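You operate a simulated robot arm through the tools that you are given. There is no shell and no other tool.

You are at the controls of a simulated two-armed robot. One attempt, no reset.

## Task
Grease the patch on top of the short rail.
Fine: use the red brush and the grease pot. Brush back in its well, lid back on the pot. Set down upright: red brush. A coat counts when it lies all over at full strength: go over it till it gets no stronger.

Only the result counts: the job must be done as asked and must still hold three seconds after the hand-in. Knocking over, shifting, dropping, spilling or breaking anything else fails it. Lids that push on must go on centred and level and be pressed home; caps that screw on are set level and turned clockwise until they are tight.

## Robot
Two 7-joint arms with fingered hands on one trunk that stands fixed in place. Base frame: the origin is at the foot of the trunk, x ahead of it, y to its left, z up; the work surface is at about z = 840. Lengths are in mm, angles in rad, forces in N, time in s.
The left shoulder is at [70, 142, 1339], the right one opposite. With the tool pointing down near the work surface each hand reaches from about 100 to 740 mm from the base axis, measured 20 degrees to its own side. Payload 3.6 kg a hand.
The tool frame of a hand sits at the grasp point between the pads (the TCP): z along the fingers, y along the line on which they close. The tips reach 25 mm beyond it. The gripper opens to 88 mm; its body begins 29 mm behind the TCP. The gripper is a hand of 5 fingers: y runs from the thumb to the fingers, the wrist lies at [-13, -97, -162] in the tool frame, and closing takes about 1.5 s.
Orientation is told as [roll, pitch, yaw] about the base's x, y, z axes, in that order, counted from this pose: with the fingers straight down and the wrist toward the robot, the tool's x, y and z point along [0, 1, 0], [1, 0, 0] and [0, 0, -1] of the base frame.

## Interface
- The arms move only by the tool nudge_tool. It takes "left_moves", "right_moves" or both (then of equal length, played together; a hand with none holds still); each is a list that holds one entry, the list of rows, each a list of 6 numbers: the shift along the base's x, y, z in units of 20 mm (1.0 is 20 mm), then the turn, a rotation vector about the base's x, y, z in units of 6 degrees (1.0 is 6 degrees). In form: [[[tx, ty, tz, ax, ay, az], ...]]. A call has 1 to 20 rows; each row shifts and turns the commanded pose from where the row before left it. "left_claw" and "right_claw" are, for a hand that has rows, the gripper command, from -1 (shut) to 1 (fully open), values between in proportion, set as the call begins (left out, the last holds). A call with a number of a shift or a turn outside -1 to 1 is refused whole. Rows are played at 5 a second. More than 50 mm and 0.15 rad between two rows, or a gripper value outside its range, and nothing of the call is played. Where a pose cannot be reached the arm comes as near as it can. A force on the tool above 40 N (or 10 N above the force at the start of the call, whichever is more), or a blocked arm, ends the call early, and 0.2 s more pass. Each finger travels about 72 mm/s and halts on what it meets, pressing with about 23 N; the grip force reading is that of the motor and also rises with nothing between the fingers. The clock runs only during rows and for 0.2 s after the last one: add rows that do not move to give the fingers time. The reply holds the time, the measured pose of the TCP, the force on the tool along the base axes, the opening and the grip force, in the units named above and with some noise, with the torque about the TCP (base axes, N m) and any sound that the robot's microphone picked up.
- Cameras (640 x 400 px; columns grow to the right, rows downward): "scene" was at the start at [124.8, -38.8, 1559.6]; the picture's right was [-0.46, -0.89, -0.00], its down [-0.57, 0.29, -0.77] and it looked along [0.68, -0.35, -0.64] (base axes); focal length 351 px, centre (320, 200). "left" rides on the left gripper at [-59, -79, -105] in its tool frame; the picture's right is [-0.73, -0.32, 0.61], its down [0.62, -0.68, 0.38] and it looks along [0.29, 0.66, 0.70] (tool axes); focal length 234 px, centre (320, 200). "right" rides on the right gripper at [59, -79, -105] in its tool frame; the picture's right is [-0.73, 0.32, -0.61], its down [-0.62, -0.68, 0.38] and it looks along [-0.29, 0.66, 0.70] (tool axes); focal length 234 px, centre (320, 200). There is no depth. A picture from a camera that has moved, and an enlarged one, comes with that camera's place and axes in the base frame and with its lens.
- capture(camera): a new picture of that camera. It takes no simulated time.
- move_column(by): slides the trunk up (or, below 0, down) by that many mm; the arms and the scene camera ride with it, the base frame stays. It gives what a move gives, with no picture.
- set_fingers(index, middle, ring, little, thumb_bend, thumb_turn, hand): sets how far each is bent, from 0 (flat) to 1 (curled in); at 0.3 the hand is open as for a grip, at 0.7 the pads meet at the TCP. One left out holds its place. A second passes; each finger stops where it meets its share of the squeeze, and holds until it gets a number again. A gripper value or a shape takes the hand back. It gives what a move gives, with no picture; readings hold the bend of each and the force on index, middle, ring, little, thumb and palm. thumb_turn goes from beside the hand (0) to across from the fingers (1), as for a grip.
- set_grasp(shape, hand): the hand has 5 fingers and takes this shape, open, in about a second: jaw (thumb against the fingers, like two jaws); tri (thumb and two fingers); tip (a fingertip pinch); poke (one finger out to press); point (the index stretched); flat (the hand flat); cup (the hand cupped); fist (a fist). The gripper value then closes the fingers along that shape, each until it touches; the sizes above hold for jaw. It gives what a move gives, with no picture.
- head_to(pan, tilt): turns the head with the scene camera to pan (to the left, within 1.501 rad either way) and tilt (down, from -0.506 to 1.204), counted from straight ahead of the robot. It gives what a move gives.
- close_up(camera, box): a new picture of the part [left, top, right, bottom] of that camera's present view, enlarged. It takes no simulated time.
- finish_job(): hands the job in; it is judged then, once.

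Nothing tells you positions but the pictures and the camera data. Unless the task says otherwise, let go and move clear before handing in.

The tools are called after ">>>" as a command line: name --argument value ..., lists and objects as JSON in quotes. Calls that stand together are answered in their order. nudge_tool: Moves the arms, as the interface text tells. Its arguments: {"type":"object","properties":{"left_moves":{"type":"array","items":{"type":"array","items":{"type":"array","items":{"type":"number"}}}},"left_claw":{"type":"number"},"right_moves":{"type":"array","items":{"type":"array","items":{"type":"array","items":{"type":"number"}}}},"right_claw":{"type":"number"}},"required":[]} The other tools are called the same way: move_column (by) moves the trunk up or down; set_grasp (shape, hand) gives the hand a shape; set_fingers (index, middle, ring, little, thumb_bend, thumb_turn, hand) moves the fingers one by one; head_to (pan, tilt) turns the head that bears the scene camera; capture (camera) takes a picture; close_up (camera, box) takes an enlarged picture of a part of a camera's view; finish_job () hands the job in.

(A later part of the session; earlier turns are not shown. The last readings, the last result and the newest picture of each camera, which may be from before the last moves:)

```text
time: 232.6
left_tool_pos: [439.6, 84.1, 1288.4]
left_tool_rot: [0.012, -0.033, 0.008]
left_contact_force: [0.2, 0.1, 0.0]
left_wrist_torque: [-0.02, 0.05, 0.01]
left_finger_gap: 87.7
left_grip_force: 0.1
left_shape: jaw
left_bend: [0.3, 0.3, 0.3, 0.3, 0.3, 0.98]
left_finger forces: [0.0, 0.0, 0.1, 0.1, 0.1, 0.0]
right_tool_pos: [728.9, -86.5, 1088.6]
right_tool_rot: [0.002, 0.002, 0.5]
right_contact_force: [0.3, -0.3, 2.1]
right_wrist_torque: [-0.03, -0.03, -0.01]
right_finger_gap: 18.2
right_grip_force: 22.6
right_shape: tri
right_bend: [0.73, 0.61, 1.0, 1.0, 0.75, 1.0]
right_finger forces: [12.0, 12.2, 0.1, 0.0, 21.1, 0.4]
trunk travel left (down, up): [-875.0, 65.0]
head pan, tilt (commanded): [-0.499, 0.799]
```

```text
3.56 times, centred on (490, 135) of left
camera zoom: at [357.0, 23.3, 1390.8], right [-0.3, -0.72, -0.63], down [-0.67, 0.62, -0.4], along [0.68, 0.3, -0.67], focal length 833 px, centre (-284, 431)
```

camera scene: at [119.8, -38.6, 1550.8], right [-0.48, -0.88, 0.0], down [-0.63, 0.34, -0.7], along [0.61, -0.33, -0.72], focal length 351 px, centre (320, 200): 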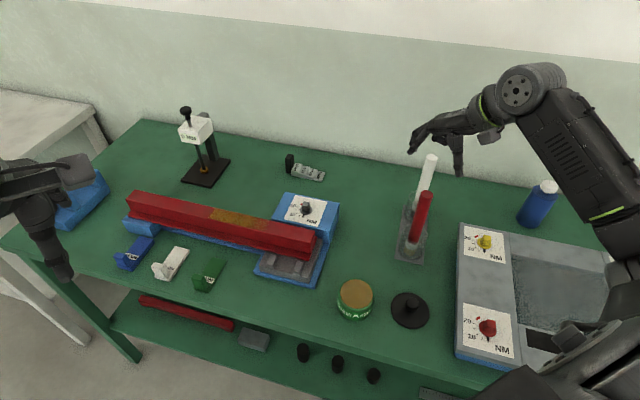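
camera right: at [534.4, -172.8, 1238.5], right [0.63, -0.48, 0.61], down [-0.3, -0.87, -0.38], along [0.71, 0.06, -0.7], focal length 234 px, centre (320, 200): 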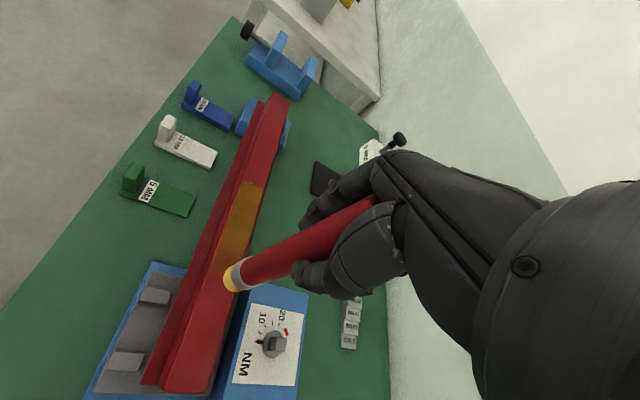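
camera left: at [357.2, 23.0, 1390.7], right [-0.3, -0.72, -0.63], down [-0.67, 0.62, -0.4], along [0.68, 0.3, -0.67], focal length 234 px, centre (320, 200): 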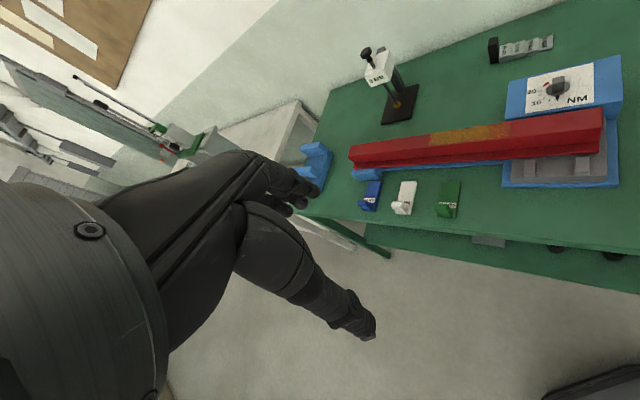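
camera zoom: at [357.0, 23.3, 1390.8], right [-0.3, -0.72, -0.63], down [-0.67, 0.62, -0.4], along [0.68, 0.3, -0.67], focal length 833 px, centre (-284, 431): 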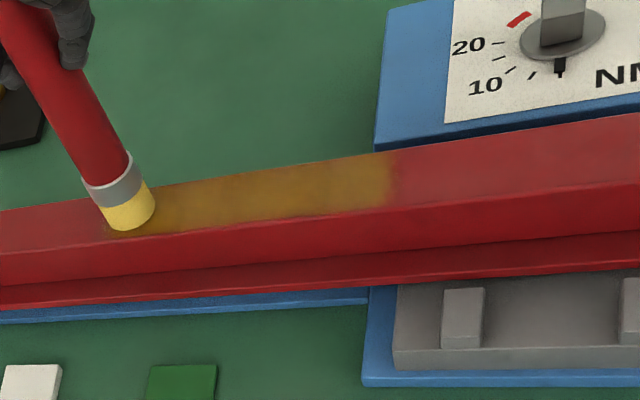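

>>> nudge_tool --right_moves '[[[-0.18, -0.174, 0, 0, 0, 0], [-0.359, -0.348, 0, 0, 0, 0], [-0.359, -0.348, 0, 0, 0, 0], [-0.359, -0.348, 0, 0, 0, 0], [-0.359, -0.348, 0, 0, 0, 0], [-0.359, -0.348, 0, 0, 0, 0], [-0.359, -0.348, 0, 0, 0, 0], [-0.359, -0.348, 0, 0, 0, 0], [0, 0, 0, 0, 0, 0]]]'

>>> nudge_tool --right_moves '[[[0, 0, 0.4, 0, 0, 0], [0.28, -0.287, 0, 0, 0, 0], [0.67, 0.652, 0, 0, 0, 0], [0.67, 0.652, 0, 0, 0, 0], [0.67, 0.652, 0, 0, 0, 0], [0.67, 0.652, 0, 0, 0, 0], [0, 0, -0.25, 0, 0, 0], [0, 0, -0.12, 0, 0, 0], [0, 0, -0.03, 0, 0, 0], [0, 0, 0, 0, 0, 0]]]'

>>> close_up --camera "right" --box '[160, 180, 340, 340]'

>>> close_up --camera "left" --box '[400, 80, 580, 190]'

```text
time: 234.6
left_tool_pos: [438.5, 83.8, 1289.9]
left_tool_rot: [0.012, -0.033, 0.008]
left_contact_force: [-0.4, 0.1, 0.5]
left_wrist_torque: [-0.01, 0.0, 0.0]
left_finger_gap: 88.0
left_grip_force: 0.1
left_shape: jaw
left_bend: [0.3, 0.3, 0.3, 0.3, 0.3, 0.98]
left_finger forces: [0.0, 0.0, 0.0, 0.0, 0.1, 0.1]
right_tool_pos: [675.0, -139.4, 1087.6]
right_tool_rot: [0.001, 0.004, 0.5]
right_contact_force: [0.7, 0.1, 2.3]
right_wrist_torque: [0.04, -0.1, 0.01]
right_finger_gap: 18.2
right_grip_force: 22.9
right_shape: tri
right_bend: [0.73, 0.61, 1.0, 1.0, 0.75, 1.0]
right_finger forces: [12.4, 13.1, 0.0, 0.0, 21.4, 0.9]
trunk travel left (down, up): [-875.0, 65.0]
head pan, tilt (commanded): [-0.499, 0.799]
```

```text
time: 236.8
left_tool_pos: [438.7, 83.6, 1289.1]
left_tool_rot: [0.013, -0.034, 0.007]
left_contact_force: [-0.1, -0.7, -0.6]
left_wrist_torque: [0.0, 0.02, -0.01]
left_finger_gap: 87.6
left_grip_force: 0.0
left_shape: jaw
left_bend: [0.3, 0.3, 0.3, 0.3, 0.3, 0.98]
left_finger forces: [0.0, 0.0, 0.0, 0.0, 0.1, 0.0]
right_tool_pos: [735.4, -94.3, 1088.6]
right_tool_rot: [0.003, 0.002, 0.499]
right_contact_force: [0.1, -0.2, 1.2]
right_wrist_torque: [-0.06, 0.01, 0.0]
right_finger_gap: 18.1
right_grip_force: 23.2
right_shape: tri
right_bend: [0.73, 0.61, 1.0, 1.0, 0.75, 1.0]
right_finger forces: [12.1, 12.3, 0.0, 0.0, 21.1, 0.2]
trunk travel left (down, up): [-875.0, 65.0]
head pan, tilt (commanded): [-0.499, 0.799]
```

```text
2.50 times, centred on (250, 260) of right
camera zoom: at [638.8, -80.2, 1194.5], right [0.63, -0.48, 0.61], down [-0.3, -0.87, -0.38], along [0.71, 0.06, -0.7], focal length 585 px, centre (495, 50)
```

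zoom: 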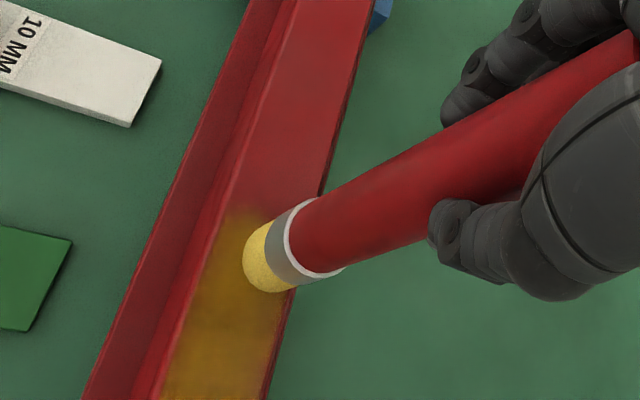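

```text
3.56 times, centred on (490, 135) of left
camera zoom: at [356.9, 23.4, 1390.8], right [-0.3, -0.72, -0.63], down [-0.67, 0.62, -0.4], along [0.68, 0.3, -0.67], focal length 833 px, centre (-284, 431)
```

zoom: 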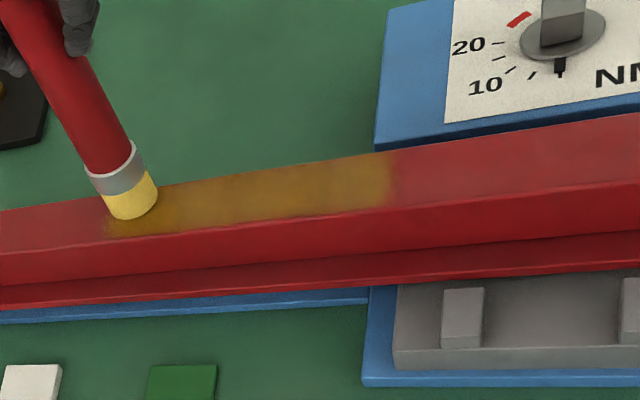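

>>> nudge_tool --right_moves '[[[-0.18, -0.174, -0.015, 0, 0, 0], [-0.359, -0.348, 0, 0, 0, 0], [-0.359, -0.348, 0, 0, 0, 0], [-0.359, -0.348, 0, 0, 0, 0], [-0.359, -0.348, 0, 0, 0, 0], [-0.359, -0.348, 0, 0, 0, 0], [-0.359, -0.348, 0, 0, 0, 0], [-0.359, -0.348, 0, 0, 0, 0], [0, 0, 0, 0, 0, 0]]]'

>>> nudge_tool --right_moves '[[[0, 0, 0.5, 0, 0, 0], [0, 0, 0.6, 0, 0, 0], [-0.6, -0.58, 0.5, 0, 0, 0], [-0.7, -0.68, 0, 0, 0, 0], [-0.7, -0.68, 0, 0, 0, 0], [-0.7, -0.68, 0, 0, 0, 0], [-0.7, -0.68, 0, 0, 0, 0], [-0.7, -0.68, 0, 0, 0, 0], [0, 0, 0, 0, 0, 0]]]'

>>> capture --camera "right"

>>> close_up --camera "right" --box '[200, 130, 340, 270]'

>>> close_up --camera "left" --box '[410, 110, 530, 180]'

>>> close_up --camera "scene" --box '[190, 195, 290, 255]'

```text
time: 238.8
left_tool_pos: [439.0, 83.9, 1289.4]
left_tool_rot: [0.011, -0.034, 0.008]
left_contact_force: [-0.2, -0.6, 0.4]
left_wrist_torque: [0.0, -0.02, -0.02]
left_finger_gap: 87.5
left_grip_force: 0.0
left_shape: jaw
left_bend: [0.3, 0.3, 0.3, 0.3, 0.3, 0.98]
left_finger forces: [0.1, 0.0, 0.1, 0.1, 0.0, 0.1]
right_tool_pos: [681.4, -145.9, 1088.7]
right_tool_rot: [0.0, 0.004, 0.501]
right_contact_force: [0.9, 0.4, 2.1]
right_wrist_torque: [0.03, -0.14, 0.02]
right_finger_gap: 18.1
right_grip_force: 23.3
right_shape: tri
right_bend: [0.73, 0.61, 1.0, 1.0, 0.75, 1.0]
right_finger forces: [12.4, 13.0, 0.1, 0.0, 21.1, 1.2]
trunk travel left (down, up): [-875.0, 65.0]
head pan, tilt (commanded): [-0.499, 0.799]
```

```text
time: 240.8
left_tool_pos: [440.2, 84.1, 1288.9]
left_tool_rot: [0.011, -0.03, 0.006]
left_contact_force: [-0.8, 0.1, 0.5]
left_wrist_torque: [-0.01, -0.02, 0.0]
left_finger_gap: 87.6
left_grip_force: 0.1
left_shape: jaw
left_bend: [0.3, 0.3, 0.3, 0.3, 0.3, 0.98]
left_finger forces: [0.0, 0.1, 0.0, 0.1, 0.0, 0.1]
right_tool_pos: [599.3, -224.7, 1119.8]
right_tool_rot: [0.001, 0.003, 0.499]
right_contact_force: [-1.1, -1.4, -0.8]
right_wrist_torque: [0.0, -0.05, 0.02]
right_finger_gap: 18.1
right_grip_force: 23.2
right_shape: tri
right_bend: [0.73, 0.61, 1.0, 1.0, 0.75, 1.0]
right_finger forces: [11.9, 11.7, 0.0, 0.1, 20.4, 0.1]
trunk travel left (down, up): [-875.0, 65.0]
head pan, tilt (commanded): [-0.499, 0.799]
```

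```text
taken
camera right: at [503.3, -212.8, 1225.6], right [0.63, -0.48, 0.61], down [-0.3, -0.87, -0.38], along [0.71, 0.06, -0.7], focal length 234 px, centre (320, 200)
```

right: 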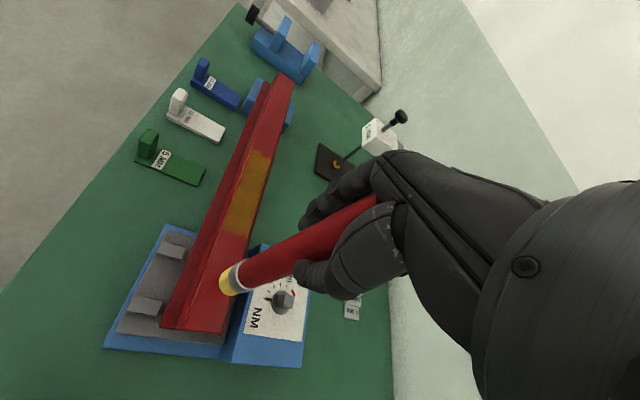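

```text
2.86 times, centred on (270, 200) of right
camera zoom: at [503.3, -212.8, 1225.6], right [0.63, -0.48, 0.61], down [-0.3, -0.87, -0.38], along [0.71, 0.06, -0.7], focal length 669 px, centre (463, 200)
```

zoom: 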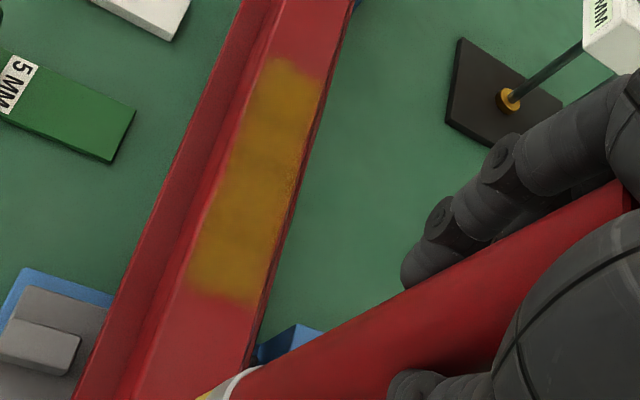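

```text
5.33 times, centred on (470, 145) of left
camera zoom: at [357.7, 23.7, 1390.6], right [-0.3, -0.72, -0.63], down [-0.67, 0.62, -0.4], along [0.68, 0.3, -0.67], focal length 1249 px, centre (-480, 493)
```

zoom: 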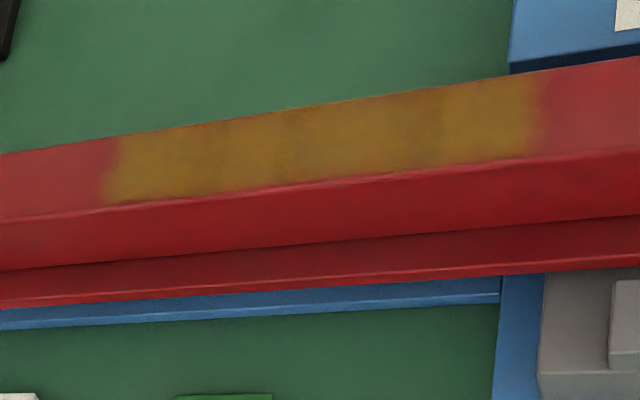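

```text
6.40 times, centred on (240, 225) of scene
camera zoom: at [120.3, -38.1, 1550.8], right [-0.48, -0.88, 0.0], down [-0.63, 0.34, -0.7], along [0.61, -0.33, -0.72], focal length 2248 px, centre (832, 40)
```

zoom: 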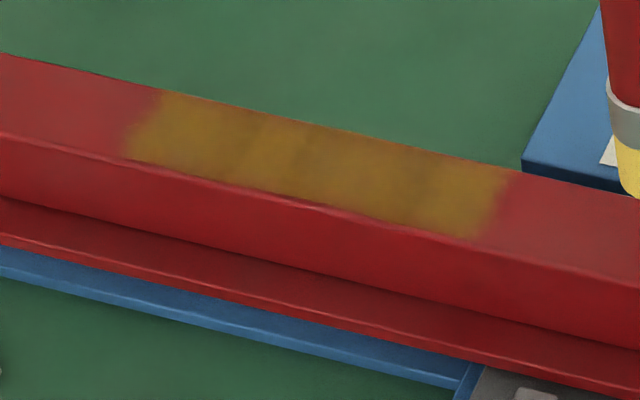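

The patch now shows as a clear golden rectangle. To be sure it's at full strength everywhere, I'll reload gently and go over all the lanes again, then compare.

>>> nudge_tool --right_moves '[[[0, 0, 0.8, 0, 0, 0], [-0.94, -0.293, 0, 0, 0, -0.191], [-0.94, -0.293, 0, 0, 0, -0.191], [-0.94, -0.293, 0, 0, 0, -0.191], [-0.94, -0.293, 0, 0, 0, -0.191], [-0.94, -0.293, 0, 0, 0, -0.191], [-0.94, -0.293, 0, 0, 0, -0.191], [-0.94, -0.293, 0, 0, 0, -0.191], [-0.94, -0.293, 0, 0, 0, -0.191], [-0.94, -0.293, 0, 0, 0, -0.191], [-0.94, -0.293, 0, 0, 0, -0.191], [0, 0, 0, 0, 0, 0]]]'

>>> nudge_tool --right_moves '[[[0, 0, -0.8, 0, 0, 0], [0, 0, -0.8, 0, 0, 0], [0, 0, -0.8, 0, 0, 0], [0, 0, -0.8, 0, 0, 0], [0, 0, -0.4, 0, 0, 0], [0, 0, -0.3, 0, 0, 0], [0, 0, 0, 0, 0, 0]]]'

>>> capture --camera "right"

>>> close_up --camera "scene" --box '[316, 190, 412, 330]'

```text
time: 243.4
left_tool_pos: [440.6, 83.8, 1289.3]
left_tool_rot: [0.013, -0.031, 0.007]
left_contact_force: [-0.5, 0.5, -0.2]
left_wrist_torque: [-0.01, 0.0, 0.01]
left_finger_gap: 87.9
left_grip_force: 0.0
left_shape: jaw
left_bend: [0.3, 0.3, 0.3, 0.3, 0.3, 0.98]
left_finger forces: [0.0, 0.1, 0.1, 0.0, 0.1, 0.1]
right_tool_pos: [411.2, -283.7, 1135.6]
right_tool_rot: [0.001, 0.003, 0.298]
right_contact_force: [-0.4, 0.0, -0.4]
right_wrist_torque: [-0.03, -0.02, -0.01]
right_finger_gap: 18.2
right_grip_force: 22.9
right_shape: tri
right_bend: [0.73, 0.61, 1.0, 1.0, 0.75, 1.0]
right_finger forces: [11.7, 11.6, 0.0, 0.1, 20.2, 0.3]
trunk travel left (down, up): [-875.0, 65.0]
head pan, tilt (commanded): [-0.499, 0.799]
```

```text
time: 245.0
left_tool_pos: [440.1, 82.9, 1288.2]
left_tool_rot: [0.012, -0.033, 0.006]
left_contact_force: [1.1, -0.3, 1.0]
left_wrist_torque: [-0.01, -0.01, -0.01]
left_finger_gap: 87.6
left_grip_force: 0.1
left_shape: jaw
left_bend: [0.3, 0.3, 0.3, 0.3, 0.3, 0.98]
left_finger forces: [0.0, 0.1, 0.0, 0.0, 0.0, 0.0]
right_tool_pos: [411.3, -284.5, 1057.0]
right_tool_rot: [0.002, 0.003, 0.299]
right_contact_force: [-0.4, 0.2, -1.0]
right_wrist_torque: [0.02, -0.01, 0.0]
right_finger_gap: 18.5
right_grip_force: 23.4
right_shape: tri
right_bend: [0.73, 0.61, 1.0, 1.0, 0.75, 1.0]
right_finger forces: [11.7, 11.6, 0.1, 0.0, 20.2, 0.3]
trunk travel left (down, up): [-875.0, 65.0]
head pan, tilt (commanded): [-0.499, 0.799]
```

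```text
taken
camera right: at [319.5, -252.4, 1163.9], right [0.52, -0.6, 0.61], down [-0.47, -0.8, -0.38], along [0.71, -0.08, -0.7], focal length 234 px, centre (320, 200)
```

right: 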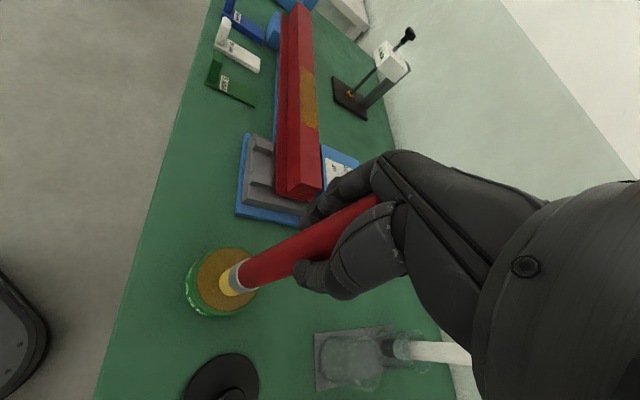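

```text
2.86 times, centred on (364, 260) of scene
camera zoom: at [119.8, -38.6, 1550.8], right [-0.48, -0.88, 0.0], down [-0.63, 0.34, -0.7], along [0.61, -0.33, -0.72], focal length 1004 px, centre (194, 29)
```

zoom: 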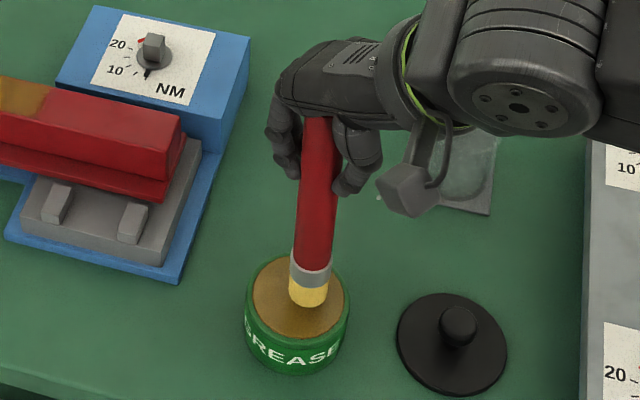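

>>> nudge_tool --right_moves '[[[0, 0, -0.2, 0, 0, 0], [0, 0, -0.2, 0, 0, 0], [0, 0, -0.1, 0, 0, 0], [0, 0, 0, 0, 0, 0]]]'

>>> nudge_tool --right_moves '[[[0, 0, -0.05, 0, 0, 0], [0, 0, 0, 0, 0, 0]]]'

>>> nudge_tool --right_moves '[[[0, 0, -0.05, 0, 0, 0], [0, 0, 0, 0, 0, 0]]]'

```text
time: 246.0
left_tool_pos: [438.4, 84.2, 1289.6]
left_tool_rot: [0.011, -0.034, 0.006]
left_contact_force: [-0.5, 0.2, 0.5]
left_wrist_torque: [0.02, 0.0, -0.03]
left_finger_gap: 87.9
left_grip_force: 0.0
left_shape: jaw
left_bend: [0.3, 0.3, 0.3, 0.3, 0.3, 0.98]
left_finger forces: [0.1, 0.0, 0.0, 0.0, 0.0, 0.0]
right_tool_pos: [409.9, -285.8, 1048.2]
right_tool_rot: [0.001, 0.006, 0.297]
right_contact_force: [0.1, 0.6, -0.3]
right_wrist_torque: [-0.01, -0.02, 0.0]
right_finger_gap: 18.1
right_grip_force: 22.8
right_shape: tri
right_bend: [0.73, 0.61, 1.0, 1.0, 0.75, 1.0]
right_finger forces: [11.7, 11.7, 0.0, 0.1, 20.2, 0.4]
trunk travel left (down, up): [-875.0, 65.0]
head pan, tilt (commanded): [-0.499, 0.799]
```

```text
time: 246.6
left_tool_pos: [439.0, 84.1, 1288.8]
left_tool_rot: [0.011, -0.033, 0.007]
left_contact_force: [0.5, 0.5, 1.2]
left_wrist_torque: [-0.03, -0.02, -0.01]
left_finger_gap: 87.9
left_grip_force: 0.1
left_shape: jaw
left_bend: [0.3, 0.3, 0.3, 0.3, 0.3, 0.98]
left_finger forces: [0.1, 0.0, 0.0, 0.1, 0.0, 0.1]
right_tool_pos: [410.8, -284.8, 1048.5]
right_tool_rot: [0.001, 0.002, 0.298]
right_contact_force: [0.6, -0.1, -0.7]
right_wrist_torque: [-0.02, 0.03, 0.01]
right_finger_gap: 18.0
right_grip_force: 22.6
right_shape: tri
right_bend: [0.73, 0.61, 1.0, 1.0, 0.75, 1.0]
right_finger forces: [11.7, 11.6, 0.0, 0.1, 20.2, 0.3]
trunk travel left (down, up): [-875.0, 65.0]
head pan, tilt (commanded): [-0.499, 0.799]
```

```text
time: 247.2
left_tool_pos: [439.1, 83.0, 1289.1]
left_tool_rot: [0.013, -0.031, 0.007]
left_contact_force: [-0.6, 0.7, -0.7]
left_wrist_torque: [-0.03, -0.04, 0.0]
left_finger_gap: 87.9
left_grip_force: 0.1
left_shape: jaw
left_bend: [0.3, 0.3, 0.3, 0.3, 0.3, 0.98]
left_finger forces: [0.1, 0.1, 0.0, 0.1, 0.0, 0.0]
right_tool_pos: [410.8, -284.7, 1046.7]
right_tool_rot: [0.001, 0.003, 0.3]
right_contact_force: [0.9, 0.9, -0.6]
right_wrist_torque: [-0.01, 0.0, -0.02]
right_finger_gap: 18.2
right_grip_force: 23.2
right_shape: tri
right_bend: [0.73, 0.61, 1.0, 1.0, 0.75, 1.0]
right_finger forces: [11.7, 11.5, 0.0, 0.1, 20.2, 0.4]
trunk travel left (down, up): [-875.0, 65.0]
head pan, tilt (commanded): [-0.499, 0.799]
```

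>>> nudge_tool --right_moves '[[[0, 0, -0.05, 0, 0, 0], [0, 0, 0, 0, 0, 0]]]'

>>> nudge_tool --right_moves '[[[0, 0, -0.05, 0, 0, 0], [0, 0, 0, 0, 0, 0]]]'

```text
time: 247.8
left_tool_pos: [438.9, 83.8, 1290.0]
left_tool_rot: [0.013, -0.033, 0.007]
left_contact_force: [-0.1, 0.7, -0.8]
left_wrist_torque: [0.02, 0.0, 0.0]
left_finger_gap: 87.7
left_grip_force: 0.1
left_shape: jaw
left_bend: [0.3, 0.3, 0.3, 0.3, 0.3, 0.98]
left_finger forces: [0.0, 0.1, 0.0, 0.1, 0.1, 0.0]
right_tool_pos: [411.2, -284.8, 1044.3]
right_tool_rot: [0.002, 0.006, 0.298]
right_contact_force: [0.9, -0.6, -0.2]
right_wrist_torque: [0.01, 0.01, 0.02]
right_finger_gap: 18.4
right_grip_force: 22.8
right_shape: tri
right_bend: [0.73, 0.61, 1.0, 1.0, 0.75, 1.0]
right_finger forces: [11.8, 11.6, 0.0, 0.0, 20.2, 0.3]
trunk travel left (down, up): [-875.0, 65.0]
head pan, tilt (commanded): [-0.499, 0.799]
```

```text
time: 248.4
left_tool_pos: [439.5, 83.2, 1288.9]
left_tool_rot: [0.011, -0.032, 0.007]
left_contact_force: [0.6, 0.3, 0.5]
left_wrist_torque: [0.02, 0.01, 0.02]
left_finger_gap: 87.9
left_grip_force: 0.1
left_shape: jaw
left_bend: [0.3, 0.3, 0.3, 0.3, 0.3, 0.98]
left_finger forces: [0.0, 0.0, 0.0, 0.0, 0.1, 0.0]
right_tool_pos: [411.7, -285.5, 1044.0]
right_tool_rot: [0.002, 0.002, 0.299]
right_contact_force: [0.3, -1.4, -0.7]
right_wrist_torque: [0.02, -0.02, -0.03]
right_finger_gap: 18.3
right_grip_force: 23.5
right_shape: tri
right_bend: [0.73, 0.61, 1.0, 1.0, 0.75, 1.0]
right_finger forces: [11.7, 11.5, 0.0, 0.1, 20.3, 0.3]
trunk travel left (down, up): [-875.0, 65.0]
head pan, tilt (commanded): [-0.499, 0.799]
```

>>> nudge_tool --right_moves '[[[0, 0, -0.05, 0, 0, 0], [0, 0, 0, 0, 0, 0]]]'

>>> nudge_tool --right_moves '[[[0, 0, -0.04, 0, 0, 0], [0, 0, 0, 0, 0, 0]]]'

```text
time: 249.0
left_tool_pos: [438.7, 83.4, 1289.4]
left_tool_rot: [0.011, -0.032, 0.008]
left_contact_force: [-0.2, -0.2, -0.2]
left_wrist_torque: [-0.02, 0.03, 0.01]
left_finger_gap: 87.9
left_grip_force: 0.0
left_shape: jaw
left_bend: [0.3, 0.3, 0.3, 0.3, 0.3, 0.98]
left_finger forces: [0.0, 0.0, 0.0, 0.0, 0.0, 0.0]
right_tool_pos: [410.7, -284.2, 1043.4]
right_tool_rot: [0.0, -0.001, 0.3]
right_contact_force: [1.1, 0.6, 2.8]
right_wrist_torque: [0.0, -0.05, 0.0]
right_finger_gap: 18.0
right_grip_force: 22.0
right_shape: tri
right_bend: [0.73, 0.61, 1.0, 1.0, 0.75, 1.0]
right_finger forces: [11.6, 11.8, 0.1, 0.0, 20.6, 0.5]
trunk travel left (down, up): [-875.0, 65.0]
head pan, tilt (commanded): [-0.499, 0.799]
```

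```text
time: 249.6
left_tool_pos: [439.5, 83.4, 1289.7]
left_tool_rot: [0.012, -0.032, 0.007]
left_contact_force: [0.8, -0.6, 0.6]
left_wrist_torque: [0.01, 0.0, 0.0]
left_finger_gap: 87.8
left_grip_force: 0.2
left_shape: jaw
left_bend: [0.3, 0.3, 0.3, 0.3, 0.3, 0.98]
left_finger forces: [0.1, 0.0, 0.1, 0.0, 0.1, 0.0]
right_tool_pos: [411.3, -284.5, 1043.3]
right_tool_rot: [-0.002, 0.002, 0.298]
right_contact_force: [-0.1, -0.6, 8.7]
right_wrist_torque: [-0.04, -0.05, 0.01]
right_finger_gap: 18.3
right_grip_force: 23.2
right_shape: tri
right_bend: [0.73, 0.61, 1.0, 1.0, 0.75, 1.0]
right_finger forces: [11.8, 12.6, 0.0, 0.0, 21.5, 1.1]
trunk travel left (down, up): [-875.0, 65.0]
head pan, tilt (commanded): [-0.499, 0.799]
```

Gentle dip, 9 N. I'll dwell briefly, lift, and go back to the rail's right end.

>>> nudge_tool --right_moves '[[[0, 0, 0, 0, 0, 0], [0, 0, 0, 0, 0, 0], [0, 0, 0, 0, 0, 0], [0, 0, 0.3, 0, 0, 0], [0, 0, 0.7, 0, 0, 0], [0, 0, 0.9, 0, 0, 0], [0, 0, 0.9, 0, 0, 0], [0, 0, 0.9, 0, 0, 0], [0, 0, 0.5, 0, 0, 0], [0, 0, 0, 0, 0, 0]]]'

>>> nudge_tool --right_moves '[[[0.92, 0.415, 0, 0, 0, 0.159], [0.92, 0.415, 0, 0, 0, 0.159], [0.92, 0.415, 0, 0, 0, 0.159], [0.92, 0.415, 0, 0, 0, 0.159], [0.92, 0.415, 0, 0, 0, 0.159], [0.92, 0.415, 0, 0, 0, 0.159], [0.92, 0.415, 0, 0, 0, 0.159], [0.92, 0.415, 0, 0, 0, 0.159], [0.92, 0.415, 0, 0, 0, 0.159], [0.92, 0.415, 0, 0, 0, 0.159], [0.92, 0.415, 0, 0, 0, 0.159], [0.92, 0.415, 0, 0, 0, 0.159], [0, 0, 0, 0, 0, 0]]]'

>>> close_up --camera "right" --box '[160, 180, 340, 340]'

>>> close_up --camera "left" --box '[400, 80, 580, 190]'

```text
time: 251.8
left_tool_pos: [440.3, 82.7, 1288.9]
left_tool_rot: [0.012, -0.033, 0.008]
left_contact_force: [0.0, 1.4, -0.4]
left_wrist_torque: [0.01, 0.01, 0.0]
left_finger_gap: 87.9
left_grip_force: 0.0
left_shape: jaw
left_bend: [0.3, 0.3, 0.3, 0.3, 0.3, 0.98]
left_finger forces: [0.1, 0.0, 0.1, 0.0, 0.0, 0.1]
right_tool_pos: [411.6, -286.1, 1125.8]
right_tool_rot: [0.001, 0.004, 0.298]
right_contact_force: [0.1, -0.3, -1.0]
right_wrist_torque: [-0.03, 0.0, 0.02]
right_finger_gap: 18.4
right_grip_force: 22.7
right_shape: tri
right_bend: [0.73, 0.61, 1.0, 1.0, 0.75, 1.0]
right_finger forces: [11.8, 11.8, 0.1, 0.1, 20.6, 0.5]
trunk travel left (down, up): [-875.0, 65.0]
head pan, tilt (commanded): [-0.499, 0.799]
```

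```text
time: 254.6
left_tool_pos: [439.9, 83.2, 1287.5]
left_tool_rot: [0.012, -0.032, 0.008]
left_contact_force: [0.1, -0.3, 0.1]
left_wrist_torque: [-0.02, 0.0, -0.02]
left_finger_gap: 87.6
left_grip_force: 0.0
left_shape: jaw
left_bend: [0.3, 0.3, 0.3, 0.3, 0.3, 0.98]
left_finger forces: [0.1, 0.0, 0.0, 0.0, 0.1, 0.0]
right_tool_pos: [631.6, -184.8, 1126.3]
right_tool_rot: [0.003, 0.005, 0.497]
right_contact_force: [0.0, 0.5, -0.8]
right_wrist_torque: [0.02, 0.02, 0.0]
right_finger_gap: 18.5
right_grip_force: 23.4
right_shape: tri
right_bend: [0.73, 0.61, 1.0, 1.0, 0.75, 1.0]
right_finger forces: [11.5, 11.8, 0.0, 0.0, 20.2, 0.3]
trunk travel left (down, up): [-875.0, 65.0]
head pan, tilt (commanded): [-0.499, 0.799]
```

```text
2.50 times, centred on (250, 260) of right
camera zoom: at [535.5, -171.5, 1231.9], right [0.63, -0.48, 0.61], down [-0.3, -0.87, -0.38], along [0.71, 0.06, -0.7], focal length 585 px, centre (495, 50)
```

zoom: 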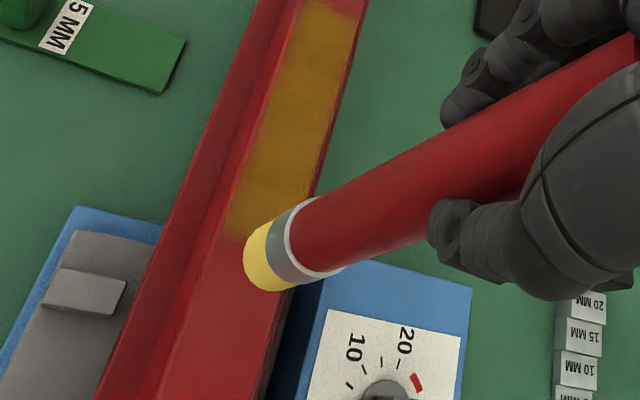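

```text
3.56 times, centred on (490, 135) of left
camera zoom: at [357.1, 23.1, 1390.7], right [-0.3, -0.72, -0.63], down [-0.67, 0.62, -0.4], along [0.68, 0.3, -0.67], focal length 833 px, centre (-284, 431)
```

zoom: 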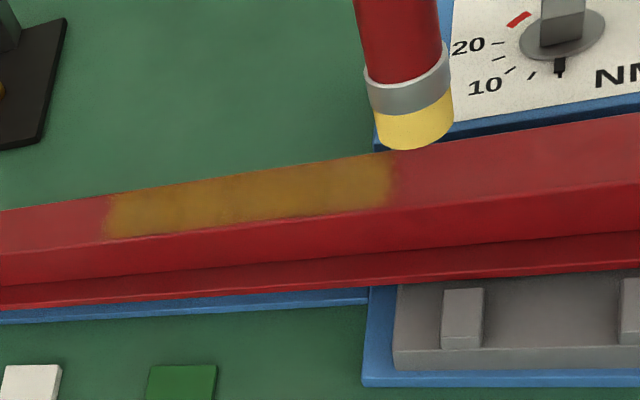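

>>> nudge_tool --right_moves '[[[0, 0, -0.6, 0, 0, 0], [0, 0, -0.6, 0, 0, 0], [0, 0, -0.4, 0, 0, 0], [0, 0, -0.15, 0, 0, 0], [0, 0, 0, 0, 0, 0]]]'

>>> nudge_tool --right_moves '[[[0, 0, -0.05, 0, 0, 0], [0, 0, 0, 0, 0, 0]]]'

>>> nudge_tool --right_moves '[[[0, 0, -0.05, 0, 0, 0], [0, 0, 0, 0, 0, 0]]]'

```text
time: 255.8
left_tool_pos: [440.2, 84.2, 1288.3]
left_tool_rot: [0.014, -0.034, 0.006]
left_contact_force: [-0.9, -0.6, -0.1]
left_wrist_torque: [0.03, -0.03, 0.01]
left_finger_gap: 87.9
left_grip_force: 0.1
left_shape: jaw
left_bend: [0.3, 0.3, 0.3, 0.3, 0.3, 0.98]
left_finger forces: [0.0, 0.1, 0.1, 0.0, 0.1, 0.0]
right_tool_pos: [632.0, -185.4, 1091.4]
right_tool_rot: [0.002, 0.004, 0.498]
right_contact_force: [0.2, 0.2, 0.0]
right_wrist_torque: [-0.01, -0.01, -0.03]
right_finger_gap: 18.1
right_grip_force: 23.0
right_shape: tri
right_bend: [0.73, 0.61, 1.0, 1.0, 0.75, 1.0]
right_finger forces: [11.4, 11.7, 0.0, 0.0, 20.2, 0.4]
trunk travel left (down, up): [-875.0, 65.0]
head pan, tilt (commanded): [-0.499, 0.799]
```

```text
time: 256.4
left_tool_pos: [438.8, 83.9, 1289.5]
left_tool_rot: [0.013, -0.035, 0.006]
left_contact_force: [0.5, 0.3, 0.2]
left_wrist_torque: [-0.04, 0.01, -0.03]
left_finger_gap: 87.6
left_grip_force: 0.0
left_shape: jaw
left_bend: [0.3, 0.3, 0.3, 0.3, 0.3, 0.98]
left_finger forces: [0.0, 0.0, 0.0, 0.0, 0.0, 0.0]
right_tool_pos: [632.2, -185.5, 1089.9]
right_tool_rot: [0.001, 0.003, 0.497]
right_contact_force: [0.6, -0.3, -0.5]
right_wrist_torque: [-0.02, -0.03, 0.02]
right_finger_gap: 18.3
right_grip_force: 23.1
right_shape: tri
right_bend: [0.73, 0.61, 1.0, 1.0, 0.75, 1.0]
right_finger forces: [11.5, 11.7, 0.0, 0.0, 20.2, 0.4]
trunk travel left (down, up): [-875.0, 65.0]
head pan, tilt (commanded): [-0.499, 0.799]
```

```text
time: 257.0
left_tool_pos: [439.9, 83.9, 1289.6]
left_tool_rot: [0.013, -0.033, 0.007]
left_contact_force: [-0.3, 0.4, -0.2]
left_wrist_torque: [0.03, 0.0, -0.02]
left_finger_gap: 87.7
left_grip_force: 0.0
left_shape: jaw
left_bend: [0.3, 0.3, 0.3, 0.3, 0.3, 0.98]
left_finger forces: [0.1, 0.0, 0.1, 0.0, 0.1, 0.0]
right_tool_pos: [631.4, -186.0, 1089.0]
right_tool_rot: [0.0, 0.005, 0.498]
right_contact_force: [0.2, 0.0, -0.9]
right_wrist_torque: [-0.01, 0.0, -0.02]
right_finger_gap: 18.1
right_grip_force: 23.2
right_shape: tri
right_bend: [0.73, 0.61, 1.0, 1.0, 0.75, 1.0]
right_finger forces: [11.5, 11.8, 0.1, 0.0, 20.2, 0.4]
trunk travel left (down, up): [-875.0, 65.0]
head pan, tilt (commanded): [-0.499, 0.799]
```

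>>> nudge_tool --right_moves '[[[0, 0, -0.05, 0, 0, 0], [0, 0, 0, 0, 0, 0]]]'

>>> nudge_tool --right_moves '[[[0, 0, -0.03, 0, 0, 0], [0, 0, 0, 0, 0, 0]]]'

```text
time: 257.6
left_tool_pos: [439.2, 84.1, 1289.6]
left_tool_rot: [0.013, -0.033, 0.007]
left_contact_force: [0.7, -0.6, 0.4]
left_wrist_torque: [0.01, -0.01, -0.02]
left_finger_gap: 88.0
left_grip_force: 0.0
left_shape: jaw
left_bend: [0.3, 0.3, 0.3, 0.3, 0.3, 0.98]
left_finger forces: [0.0, 0.0, 0.0, 0.0, 0.0, 0.0]
right_tool_pos: [631.0, -186.8, 1088.6]
right_tool_rot: [-0.001, 0.004, 0.497]
right_contact_force: [0.0, 0.4, 2.6]
right_wrist_torque: [0.0, -0.04, -0.02]
right_finger_gap: 18.4
right_grip_force: 23.1
right_shape: tri
right_bend: [0.73, 0.61, 1.0, 1.0, 0.75, 1.0]
right_finger forces: [11.5, 12.0, 0.1, 0.1, 20.4, 0.5]
trunk travel left (down, up): [-875.0, 65.0]
head pan, tilt (commanded): [-0.499, 0.799]
```

```text
time: 258.2
left_tool_pos: [439.3, 83.7, 1288.8]
left_tool_rot: [0.013, -0.033, 0.007]
left_contact_force: [0.7, -0.8, 0.8]
left_wrist_torque: [-0.02, 0.01, 0.02]
left_finger_gap: 87.8
left_grip_force: 0.1
left_shape: jaw
left_bend: [0.3, 0.3, 0.3, 0.3, 0.3, 0.98]
left_finger forces: [0.1, 0.1, 0.1, 0.0, 0.0, 0.0]
right_tool_pos: [632.0, -184.7, 1087.7]
right_tool_rot: [-0.001, 0.003, 0.498]
right_contact_force: [0.4, -0.8, 4.8]
right_wrist_torque: [-0.02, -0.04, 0.01]
right_finger_gap: 18.2
right_grip_force: 23.1
right_shape: tri
right_bend: [0.73, 0.61, 1.0, 1.0, 0.75, 1.0]
right_finger forces: [11.6, 12.4, 0.0, 0.1, 21.0, 1.1]
trunk travel left (down, up): [-875.0, 65.0]
head pan, tilt (commanded): [-0.499, 0.799]
```

>>> nudge_tool --right_moves '[[[0, 0, 0.025, 0, 0, 0], [0.18, 0.174, 0, 0, 0, 0], [0.359, 0.348, 0, 0, 0, 0], [0.359, 0.348, 0, 0, 0, 0], [0.359, 0.348, 0, 0, 0, 0], [0.359, 0.348, 0, 0, 0, 0], [0.359, 0.348, 0, 0, 0, 0], [0.359, 0.348, 0, 0, 0, 0], [0, 0, 0, 0, 0, 0], [-0.18, -0.174, 0, 0, 0, 0], [-0.359, -0.348, 0, 0, 0, 0], [-0.359, -0.348, 0, 0, 0, 0], [-0.359, -0.348, 0, 0, 0, 0], [-0.359, -0.348, 0, 0, 0, 0], [-0.359, -0.348, 0, 0, 0, 0], [-0.359, -0.348, 0, 0, 0, 0], [0, 0, 0, 0, 0, 0]]]'

>>> close_up --camera "right" --box '[160, 180, 340, 340]'

>>> close_up --camera "left" --box '[400, 80, 580, 190]'

```text
time: 261.8
left_tool_pos: [439.6, 84.8, 1289.1]
left_tool_rot: [0.013, -0.033, 0.009]
left_contact_force: [-0.7, -0.5, -0.3]
left_wrist_torque: [-0.01, 0.01, -0.01]
left_finger_gap: 87.8
left_grip_force: 0.0
left_shape: jaw
left_bend: [0.3, 0.3, 0.3, 0.3, 0.3, 0.98]
left_finger forces: [0.1, 0.0, 0.0, 0.0, 0.0, 0.0]
right_tool_pos: [631.0, -184.8, 1088.4]
right_tool_rot: [0.002, 0.002, 0.498]
right_contact_force: [1.7, 0.1, 0.8]
right_wrist_torque: [0.05, -0.06, -0.01]
right_finger_gap: 18.5
right_grip_force: 22.6
right_shape: tri
right_bend: [0.73, 0.6, 1.0, 1.0, 0.75, 1.0]
right_finger forces: [11.5, 12.7, 0.0, 0.1, 21.1, 0.2]
trunk travel left (down, up): [-875.0, 65.0]
head pan, tilt (commanded): [-0.499, 0.799]
```

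```text
2.50 times, centred on (250, 260) of right
camera zoom: at [536.0, -171.6, 1194.3], right [0.63, -0.48, 0.61], down [-0.3, -0.87, -0.38], along [0.71, 0.06, -0.7], focal length 585 px, centre (495, 50)
```

zoom: 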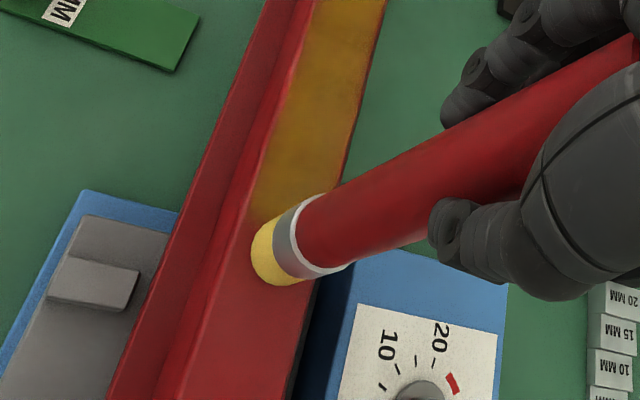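

```text
3.56 times, centred on (490, 135) of left
camera zoom: at [357.3, 23.7, 1390.7], right [-0.3, -0.72, -0.63], down [-0.67, 0.62, -0.4], along [0.68, 0.3, -0.67], focal length 833 px, centre (-284, 431)
```

zoom: 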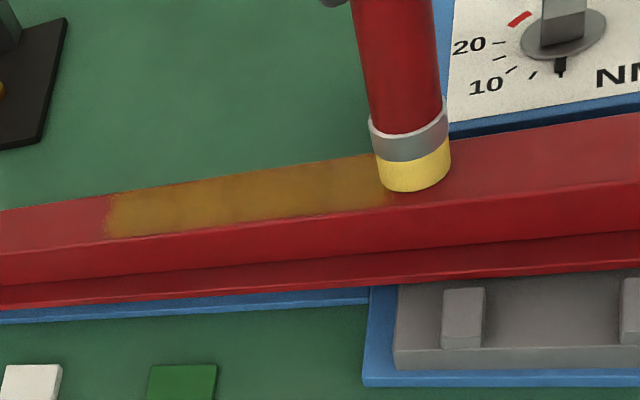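

The colour no longer changes visibly, which suggests saturation. I'll finish the round with the back and front lanes so the edges are complete.

>>> nudge_tool --right_moves '[[[0, 0, 0.3, 0, 0, 0], [0.174, -0.179, 0, 0, 0, 0], [0, 0, -0.2, 0, 0, 0], [0, 0, -0.12, 0, 0, 0], [0.18, 0.174, 0, 0, 0, 0], [0.359, 0.348, 0, 0, 0, 0], [0.359, 0.348, 0, 0, 0, 0], [0.359, 0.348, 0, 0, 0, 0], [0.359, 0.348, 0, 0, 0, 0], [0.359, 0.348, 0, 0, 0, 0], [0.359, 0.348, 0, 0, 0, 0], [0, 0, 0, 0, 0, 0], [-0.18, -0.174, 0, 0, 0, 0], [-0.359, -0.348, 0, 0, 0, 0], [-0.359, -0.348, 0, 0, 0, 0], [-0.359, -0.348, 0, 0, 0, 0], [-0.359, -0.348, 0, 0, 0, 0], [-0.359, -0.348, 0, 0, 0, 0], [-0.359, -0.348, 0, 0, 0, 0], [0, 0, 0, 0, 0, 0]]]'

>>> close_up --camera "right" --box '[160, 180, 340, 340]'

```text
time: 266.0
left_tool_pos: [439.6, 84.3, 1288.0]
left_tool_rot: [0.012, -0.034, 0.007]
left_contact_force: [-0.2, 0.5, 0.1]
left_wrist_torque: [0.02, 0.0, 0.01]
left_finger_gap: 87.7
left_grip_force: 0.1
left_shape: jaw
left_bend: [0.3, 0.3, 0.3, 0.3, 0.3, 0.98]
left_finger forces: [0.1, 0.1, 0.1, 0.0, 0.0, 0.0]
right_tool_pos: [634.7, -188.6, 1087.2]
right_tool_rot: [0.002, 0.004, 0.497]
right_contact_force: [1.9, 0.3, 2.5]
right_wrist_torque: [0.09, -0.11, 0.0]
right_finger_gap: 18.4
right_grip_force: 23.1
right_shape: tri
right_bend: [0.73, 0.6, 1.0, 1.0, 0.75, 1.0]
right_finger forces: [11.8, 13.0, 0.0, 0.1, 21.5, 1.0]
trunk travel left (down, up): [-875.0, 65.0]
head pan, tilt (commanded): [-0.499, 0.799]
```

```text
2.50 times, centred on (250, 260) of right
camera zoom: at [538.9, -175.0, 1193.8], right [0.63, -0.48, 0.61], down [-0.3, -0.87, -0.38], along [0.71, 0.06, -0.7], focal length 585 px, centre (495, 50)
```

zoom: 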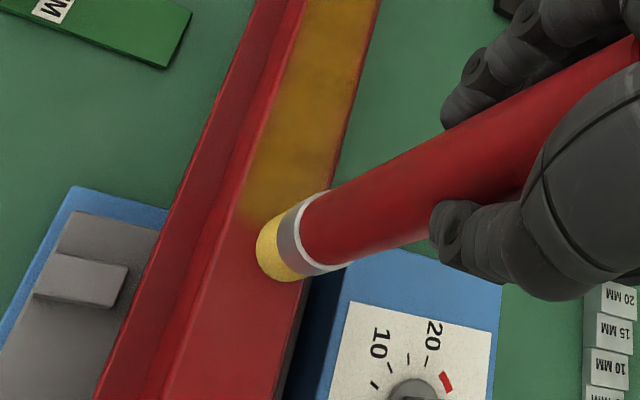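

Back lane done and the brush is straight. Now the front lane of the right half.

>>> nudge_tool --right_moves '[[[0, 0, 0.3, 0, 0, 0], [-0.35, 0.36, 0, 0, 0, 0], [0, 0, -0.2, 0, 0, 0], [0, 0, -0.1, 0, 0, 0], [0.18, 0.174, 0, 0, 0, 0], [0.359, 0.348, 0, 0, 0, 0], [0.359, 0.348, 0, 0, 0, 0], [0.359, 0.348, 0, 0, 0, 0], [0.359, 0.348, 0, 0, 0, 0], [0.359, 0.348, 0, 0, 0, 0], [0.359, 0.348, 0, 0, 0, 0], [0, 0, 0, 0, 0, 0], [-0.18, -0.174, 0, 0, 0, 0], [-0.359, -0.348, 0, 0, 0, 0], [-0.359, -0.348, 0, 0, 0, 0], [-0.359, -0.348, 0, 0, 0, 0], [-0.359, -0.348, 0, 0, 0, 0], [-0.359, -0.348, 0, 0, 0, 0], [-0.359, -0.348, 0, 0, 0, 0], [0, 0, 0, 0, 0, 0]]]'

>>> close_up --camera "right" --box '[160, 180, 340, 340]'

```text
time: 270.2
left_tool_pos: [438.8, 84.7, 1288.8]
left_tool_rot: [0.011, -0.034, 0.007]
left_contact_force: [0.7, -0.7, 0.1]
left_wrist_torque: [0.03, 0.03, 0.0]
left_finger_gap: 87.7
left_grip_force: 0.1
left_shape: jaw
left_bend: [0.3, 0.3, 0.3, 0.3, 0.3, 0.98]
left_finger forces: [0.0, 0.0, 0.0, 0.0, 0.0, 0.1]
right_tool_pos: [628.6, -182.1, 1088.5]
right_tool_rot: [0.0, 0.003, 0.497]
right_contact_force: [0.7, 0.5, 2.1]
right_wrist_torque: [0.09, -0.06, 0.03]
right_finger_gap: 18.2
right_grip_force: 22.5
right_shape: tri
right_bend: [0.73, 0.6, 1.0, 1.0, 0.75, 1.0]
right_finger forces: [11.7, 12.6, 0.1, 0.0, 21.3, 0.5]
trunk travel left (down, up): [-875.0, 65.0]
head pan, tilt (commanded): [-0.499, 0.799]
```

```text
2.50 times, centred on (250, 260) of right
camera zoom: at [532.2, -167.7, 1194.1], right [0.63, -0.48, 0.61], down [-0.3, -0.87, -0.38], along [0.71, 0.06, -0.7], focal length 585 px, centre (495, 50)
```

zoom: 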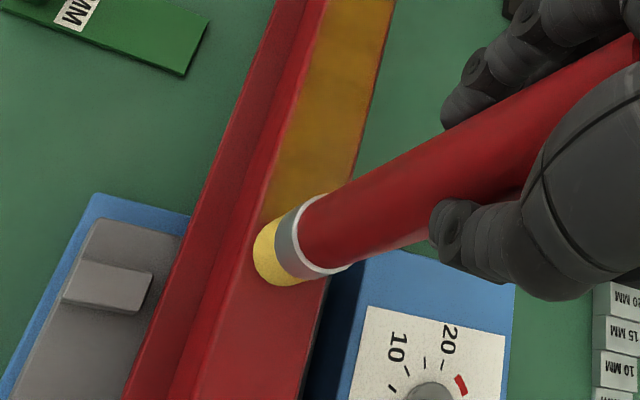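

Now the left half, front lane, stroking inward from the far left edge.

>>> nudge_tool --right_moves '[[[0, 0, 0.4, 0, 0, 0], [0.72, 0.699, 0, 0, 0, 0], [0.72, 0.699, 0, 0, 0, 0], [0.72, 0.699, 0, 0, 0, 0], [0.72, 0.699, 0, 0, 0, 0], [0.72, 0.699, 0, 0, 0, 0], [0.72, 0.699, 0, 0, 0, 0], [0.72, 0.699, 0, 0, 0, 0], [0, 0, -0.25, 0, 0, 0], [0, 0, -0.15, 0, 0, 0], [0, 0, 0, 0, 0, 0]]]'

>>> close_up --camera "right" --box '[160, 180, 340, 340]'

>>> close_up --camera "left" --box '[400, 80, 580, 190]'

```text
time: 272.6
left_tool_pos: [439.0, 84.0, 1290.2]
left_tool_rot: [0.012, -0.032, 0.007]
left_contact_force: [0.0, 0.6, -0.4]
left_wrist_torque: [-0.02, -0.01, -0.02]
left_finger_gap: 88.1
left_grip_force: 0.0
left_shape: jaw
left_bend: [0.3, 0.3, 0.3, 0.3, 0.3, 0.98]
left_finger forces: [0.1, 0.0, 0.1, 0.0, 0.0, 0.1]
right_tool_pos: [730.0, -83.7, 1088.3]
right_tool_rot: [0.0, 0.0, 0.498]
right_contact_force: [0.0, -0.4, 3.6]
right_wrist_torque: [-0.03, -0.01, -0.02]
right_finger_gap: 18.1
right_grip_force: 23.2
right_shape: tri
right_bend: [0.73, 0.6, 1.0, 1.0, 0.75, 1.0]
right_finger forces: [11.6, 12.2, 0.0, 0.0, 21.2, 0.5]
trunk travel left (down, up): [-875.0, 65.0]
head pan, tilt (commanded): [-0.499, 0.799]
```

```text
2.50 times, centred on (250, 260) of right
camera zoom: at [632.7, -69.7, 1194.2], right [0.63, -0.48, 0.61], down [-0.3, -0.87, -0.38], along [0.71, 0.06, -0.7], focal length 585 px, centre (495, 50)
```

zoom: 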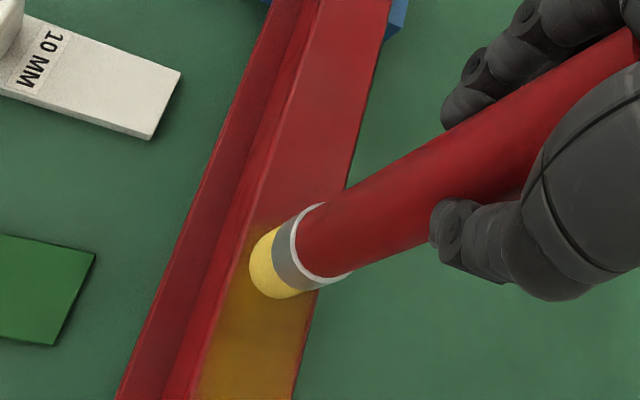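

```text
3.56 times, centred on (490, 135) of left
camera zoom: at [356.7, 24.0, 1390.9], right [-0.3, -0.72, -0.63], down [-0.67, 0.62, -0.4], along [0.68, 0.3, -0.67], focal length 833 px, centre (-284, 431)
```

zoom: 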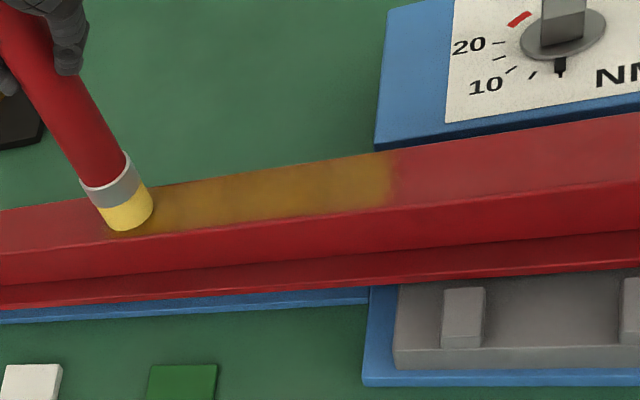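

>>> nudge_tool --right_moves '[[[-0.18, -0.174, 0, 0, 0, 0], [-0.359, -0.348, 0, 0, 0, 0], [-0.359, -0.348, 0, 0, 0, 0], [-0.359, -0.348, 0, 0, 0, 0], [-0.359, -0.348, 0, 0, 0, 0], [-0.359, -0.348, 0, 0, 0, 0], [-0.359, -0.348, 0, 0, 0, 0], [-0.359, -0.348, 0, 0, 0, 0], [0, 0, 0.4, 0, 0, 0], [0.174, -0.179, 0, 0, 0, 0], [0.6728, 0.6525, 0, 0, 0, 0], [0.6728, 0.6525, 0, 0, 0, 0], [0.6728, 0.6525, 0, 0, 0, 0], [0.6728, 0.6525, 0, 0, 0, 0], [0, 0, -0.25, 0, 0, 0], [0, 0, -0.15, 0, 0, 0], [0, 0, 0, 0, 0, 0]]]'

>>> nudge_tool --right_moves '[[[-0.18, -0.174, 0, 0, 0, 0], [-0.359, -0.348, 0, 0, 0, 0], [-0.359, -0.348, 0, 0, 0, 0], [-0.359, -0.348, 0, 0, 0, 0], [-0.359, -0.348, 0, 0, 0, 0], [-0.359, -0.348, 0, 0, 0, 0], [-0.359, -0.348, 0, 0, 0, 0], [-0.359, -0.348, 0, 0, 0, 0], [0, 0, 0, 0, 0, 0]]]'

>>> close_up --camera "right" --box '[160, 180, 340, 340]'

```text
time: 276.2
left_tool_pos: [439.0, 84.1, 1289.0]
left_tool_rot: [0.012, -0.031, 0.007]
left_contact_force: [0.1, 0.2, 0.1]
left_wrist_torque: [0.02, 0.0, -0.01]
left_finger_gap: 87.9
left_grip_force: 0.0
left_shape: jaw
left_bend: [0.3, 0.3, 0.3, 0.3, 0.3, 0.98]
left_finger forces: [0.0, 0.0, 0.0, 0.0, 0.1, 0.0]
right_tool_pos: [733.5, -86.8, 1087.9]
right_tool_rot: [-0.001, 0.002, 0.497]
right_contact_force: [-0.1, 0.2, 3.1]
right_wrist_torque: [-0.03, -0.03, 0.0]
right_finger_gap: 18.4
right_grip_force: 23.2
right_shape: tri
right_bend: [0.73, 0.6, 1.0, 1.0, 0.75, 1.0]
right_finger forces: [11.2, 12.2, 0.0, 0.0, 21.0, 0.2]
trunk travel left (down, up): [-875.0, 65.0]
head pan, tilt (commanded): [-0.499, 0.799]
```

```text
time: 278.2
left_tool_pos: [439.7, 84.3, 1288.6]
left_tool_rot: [0.014, -0.033, 0.007]
left_contact_force: [0.0, -0.1, -0.2]
left_wrist_torque: [-0.03, -0.02, -0.01]
left_finger_gap: 87.6
left_grip_force: 0.0
left_shape: jaw
left_bend: [0.3, 0.3, 0.3, 0.3, 0.3, 0.98]
left_finger forces: [0.1, 0.0, 0.0, 0.1, 0.1, 0.0]
right_tool_pos: [678.5, -139.2, 1088.6]
right_tool_rot: [-0.001, 0.003, 0.497]
right_contact_force: [0.1, 0.5, 2.3]
right_wrist_torque: [0.09, -0.12, -0.02]
right_finger_gap: 18.5
right_grip_force: 22.9
right_shape: tri
right_bend: [0.73, 0.6, 1.0, 1.0, 0.75, 1.0]
right_finger forces: [11.1, 13.1, 0.0, 0.0, 21.1, 1.4]
trunk travel left (down, up): [-875.0, 65.0]
head pan, tilt (commanded): [-0.499, 0.799]
```

```text
2.50 times, centred on (250, 260) of right
camera zoom: at [582.2, -125.6, 1193.8], right [0.63, -0.48, 0.61], down [-0.3, -0.87, -0.38], along [0.71, 0.06, -0.7], focal length 585 px, centre (495, 50)
```

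zoom: 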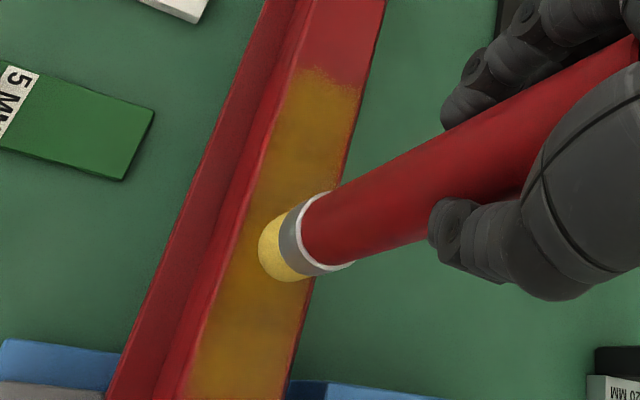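

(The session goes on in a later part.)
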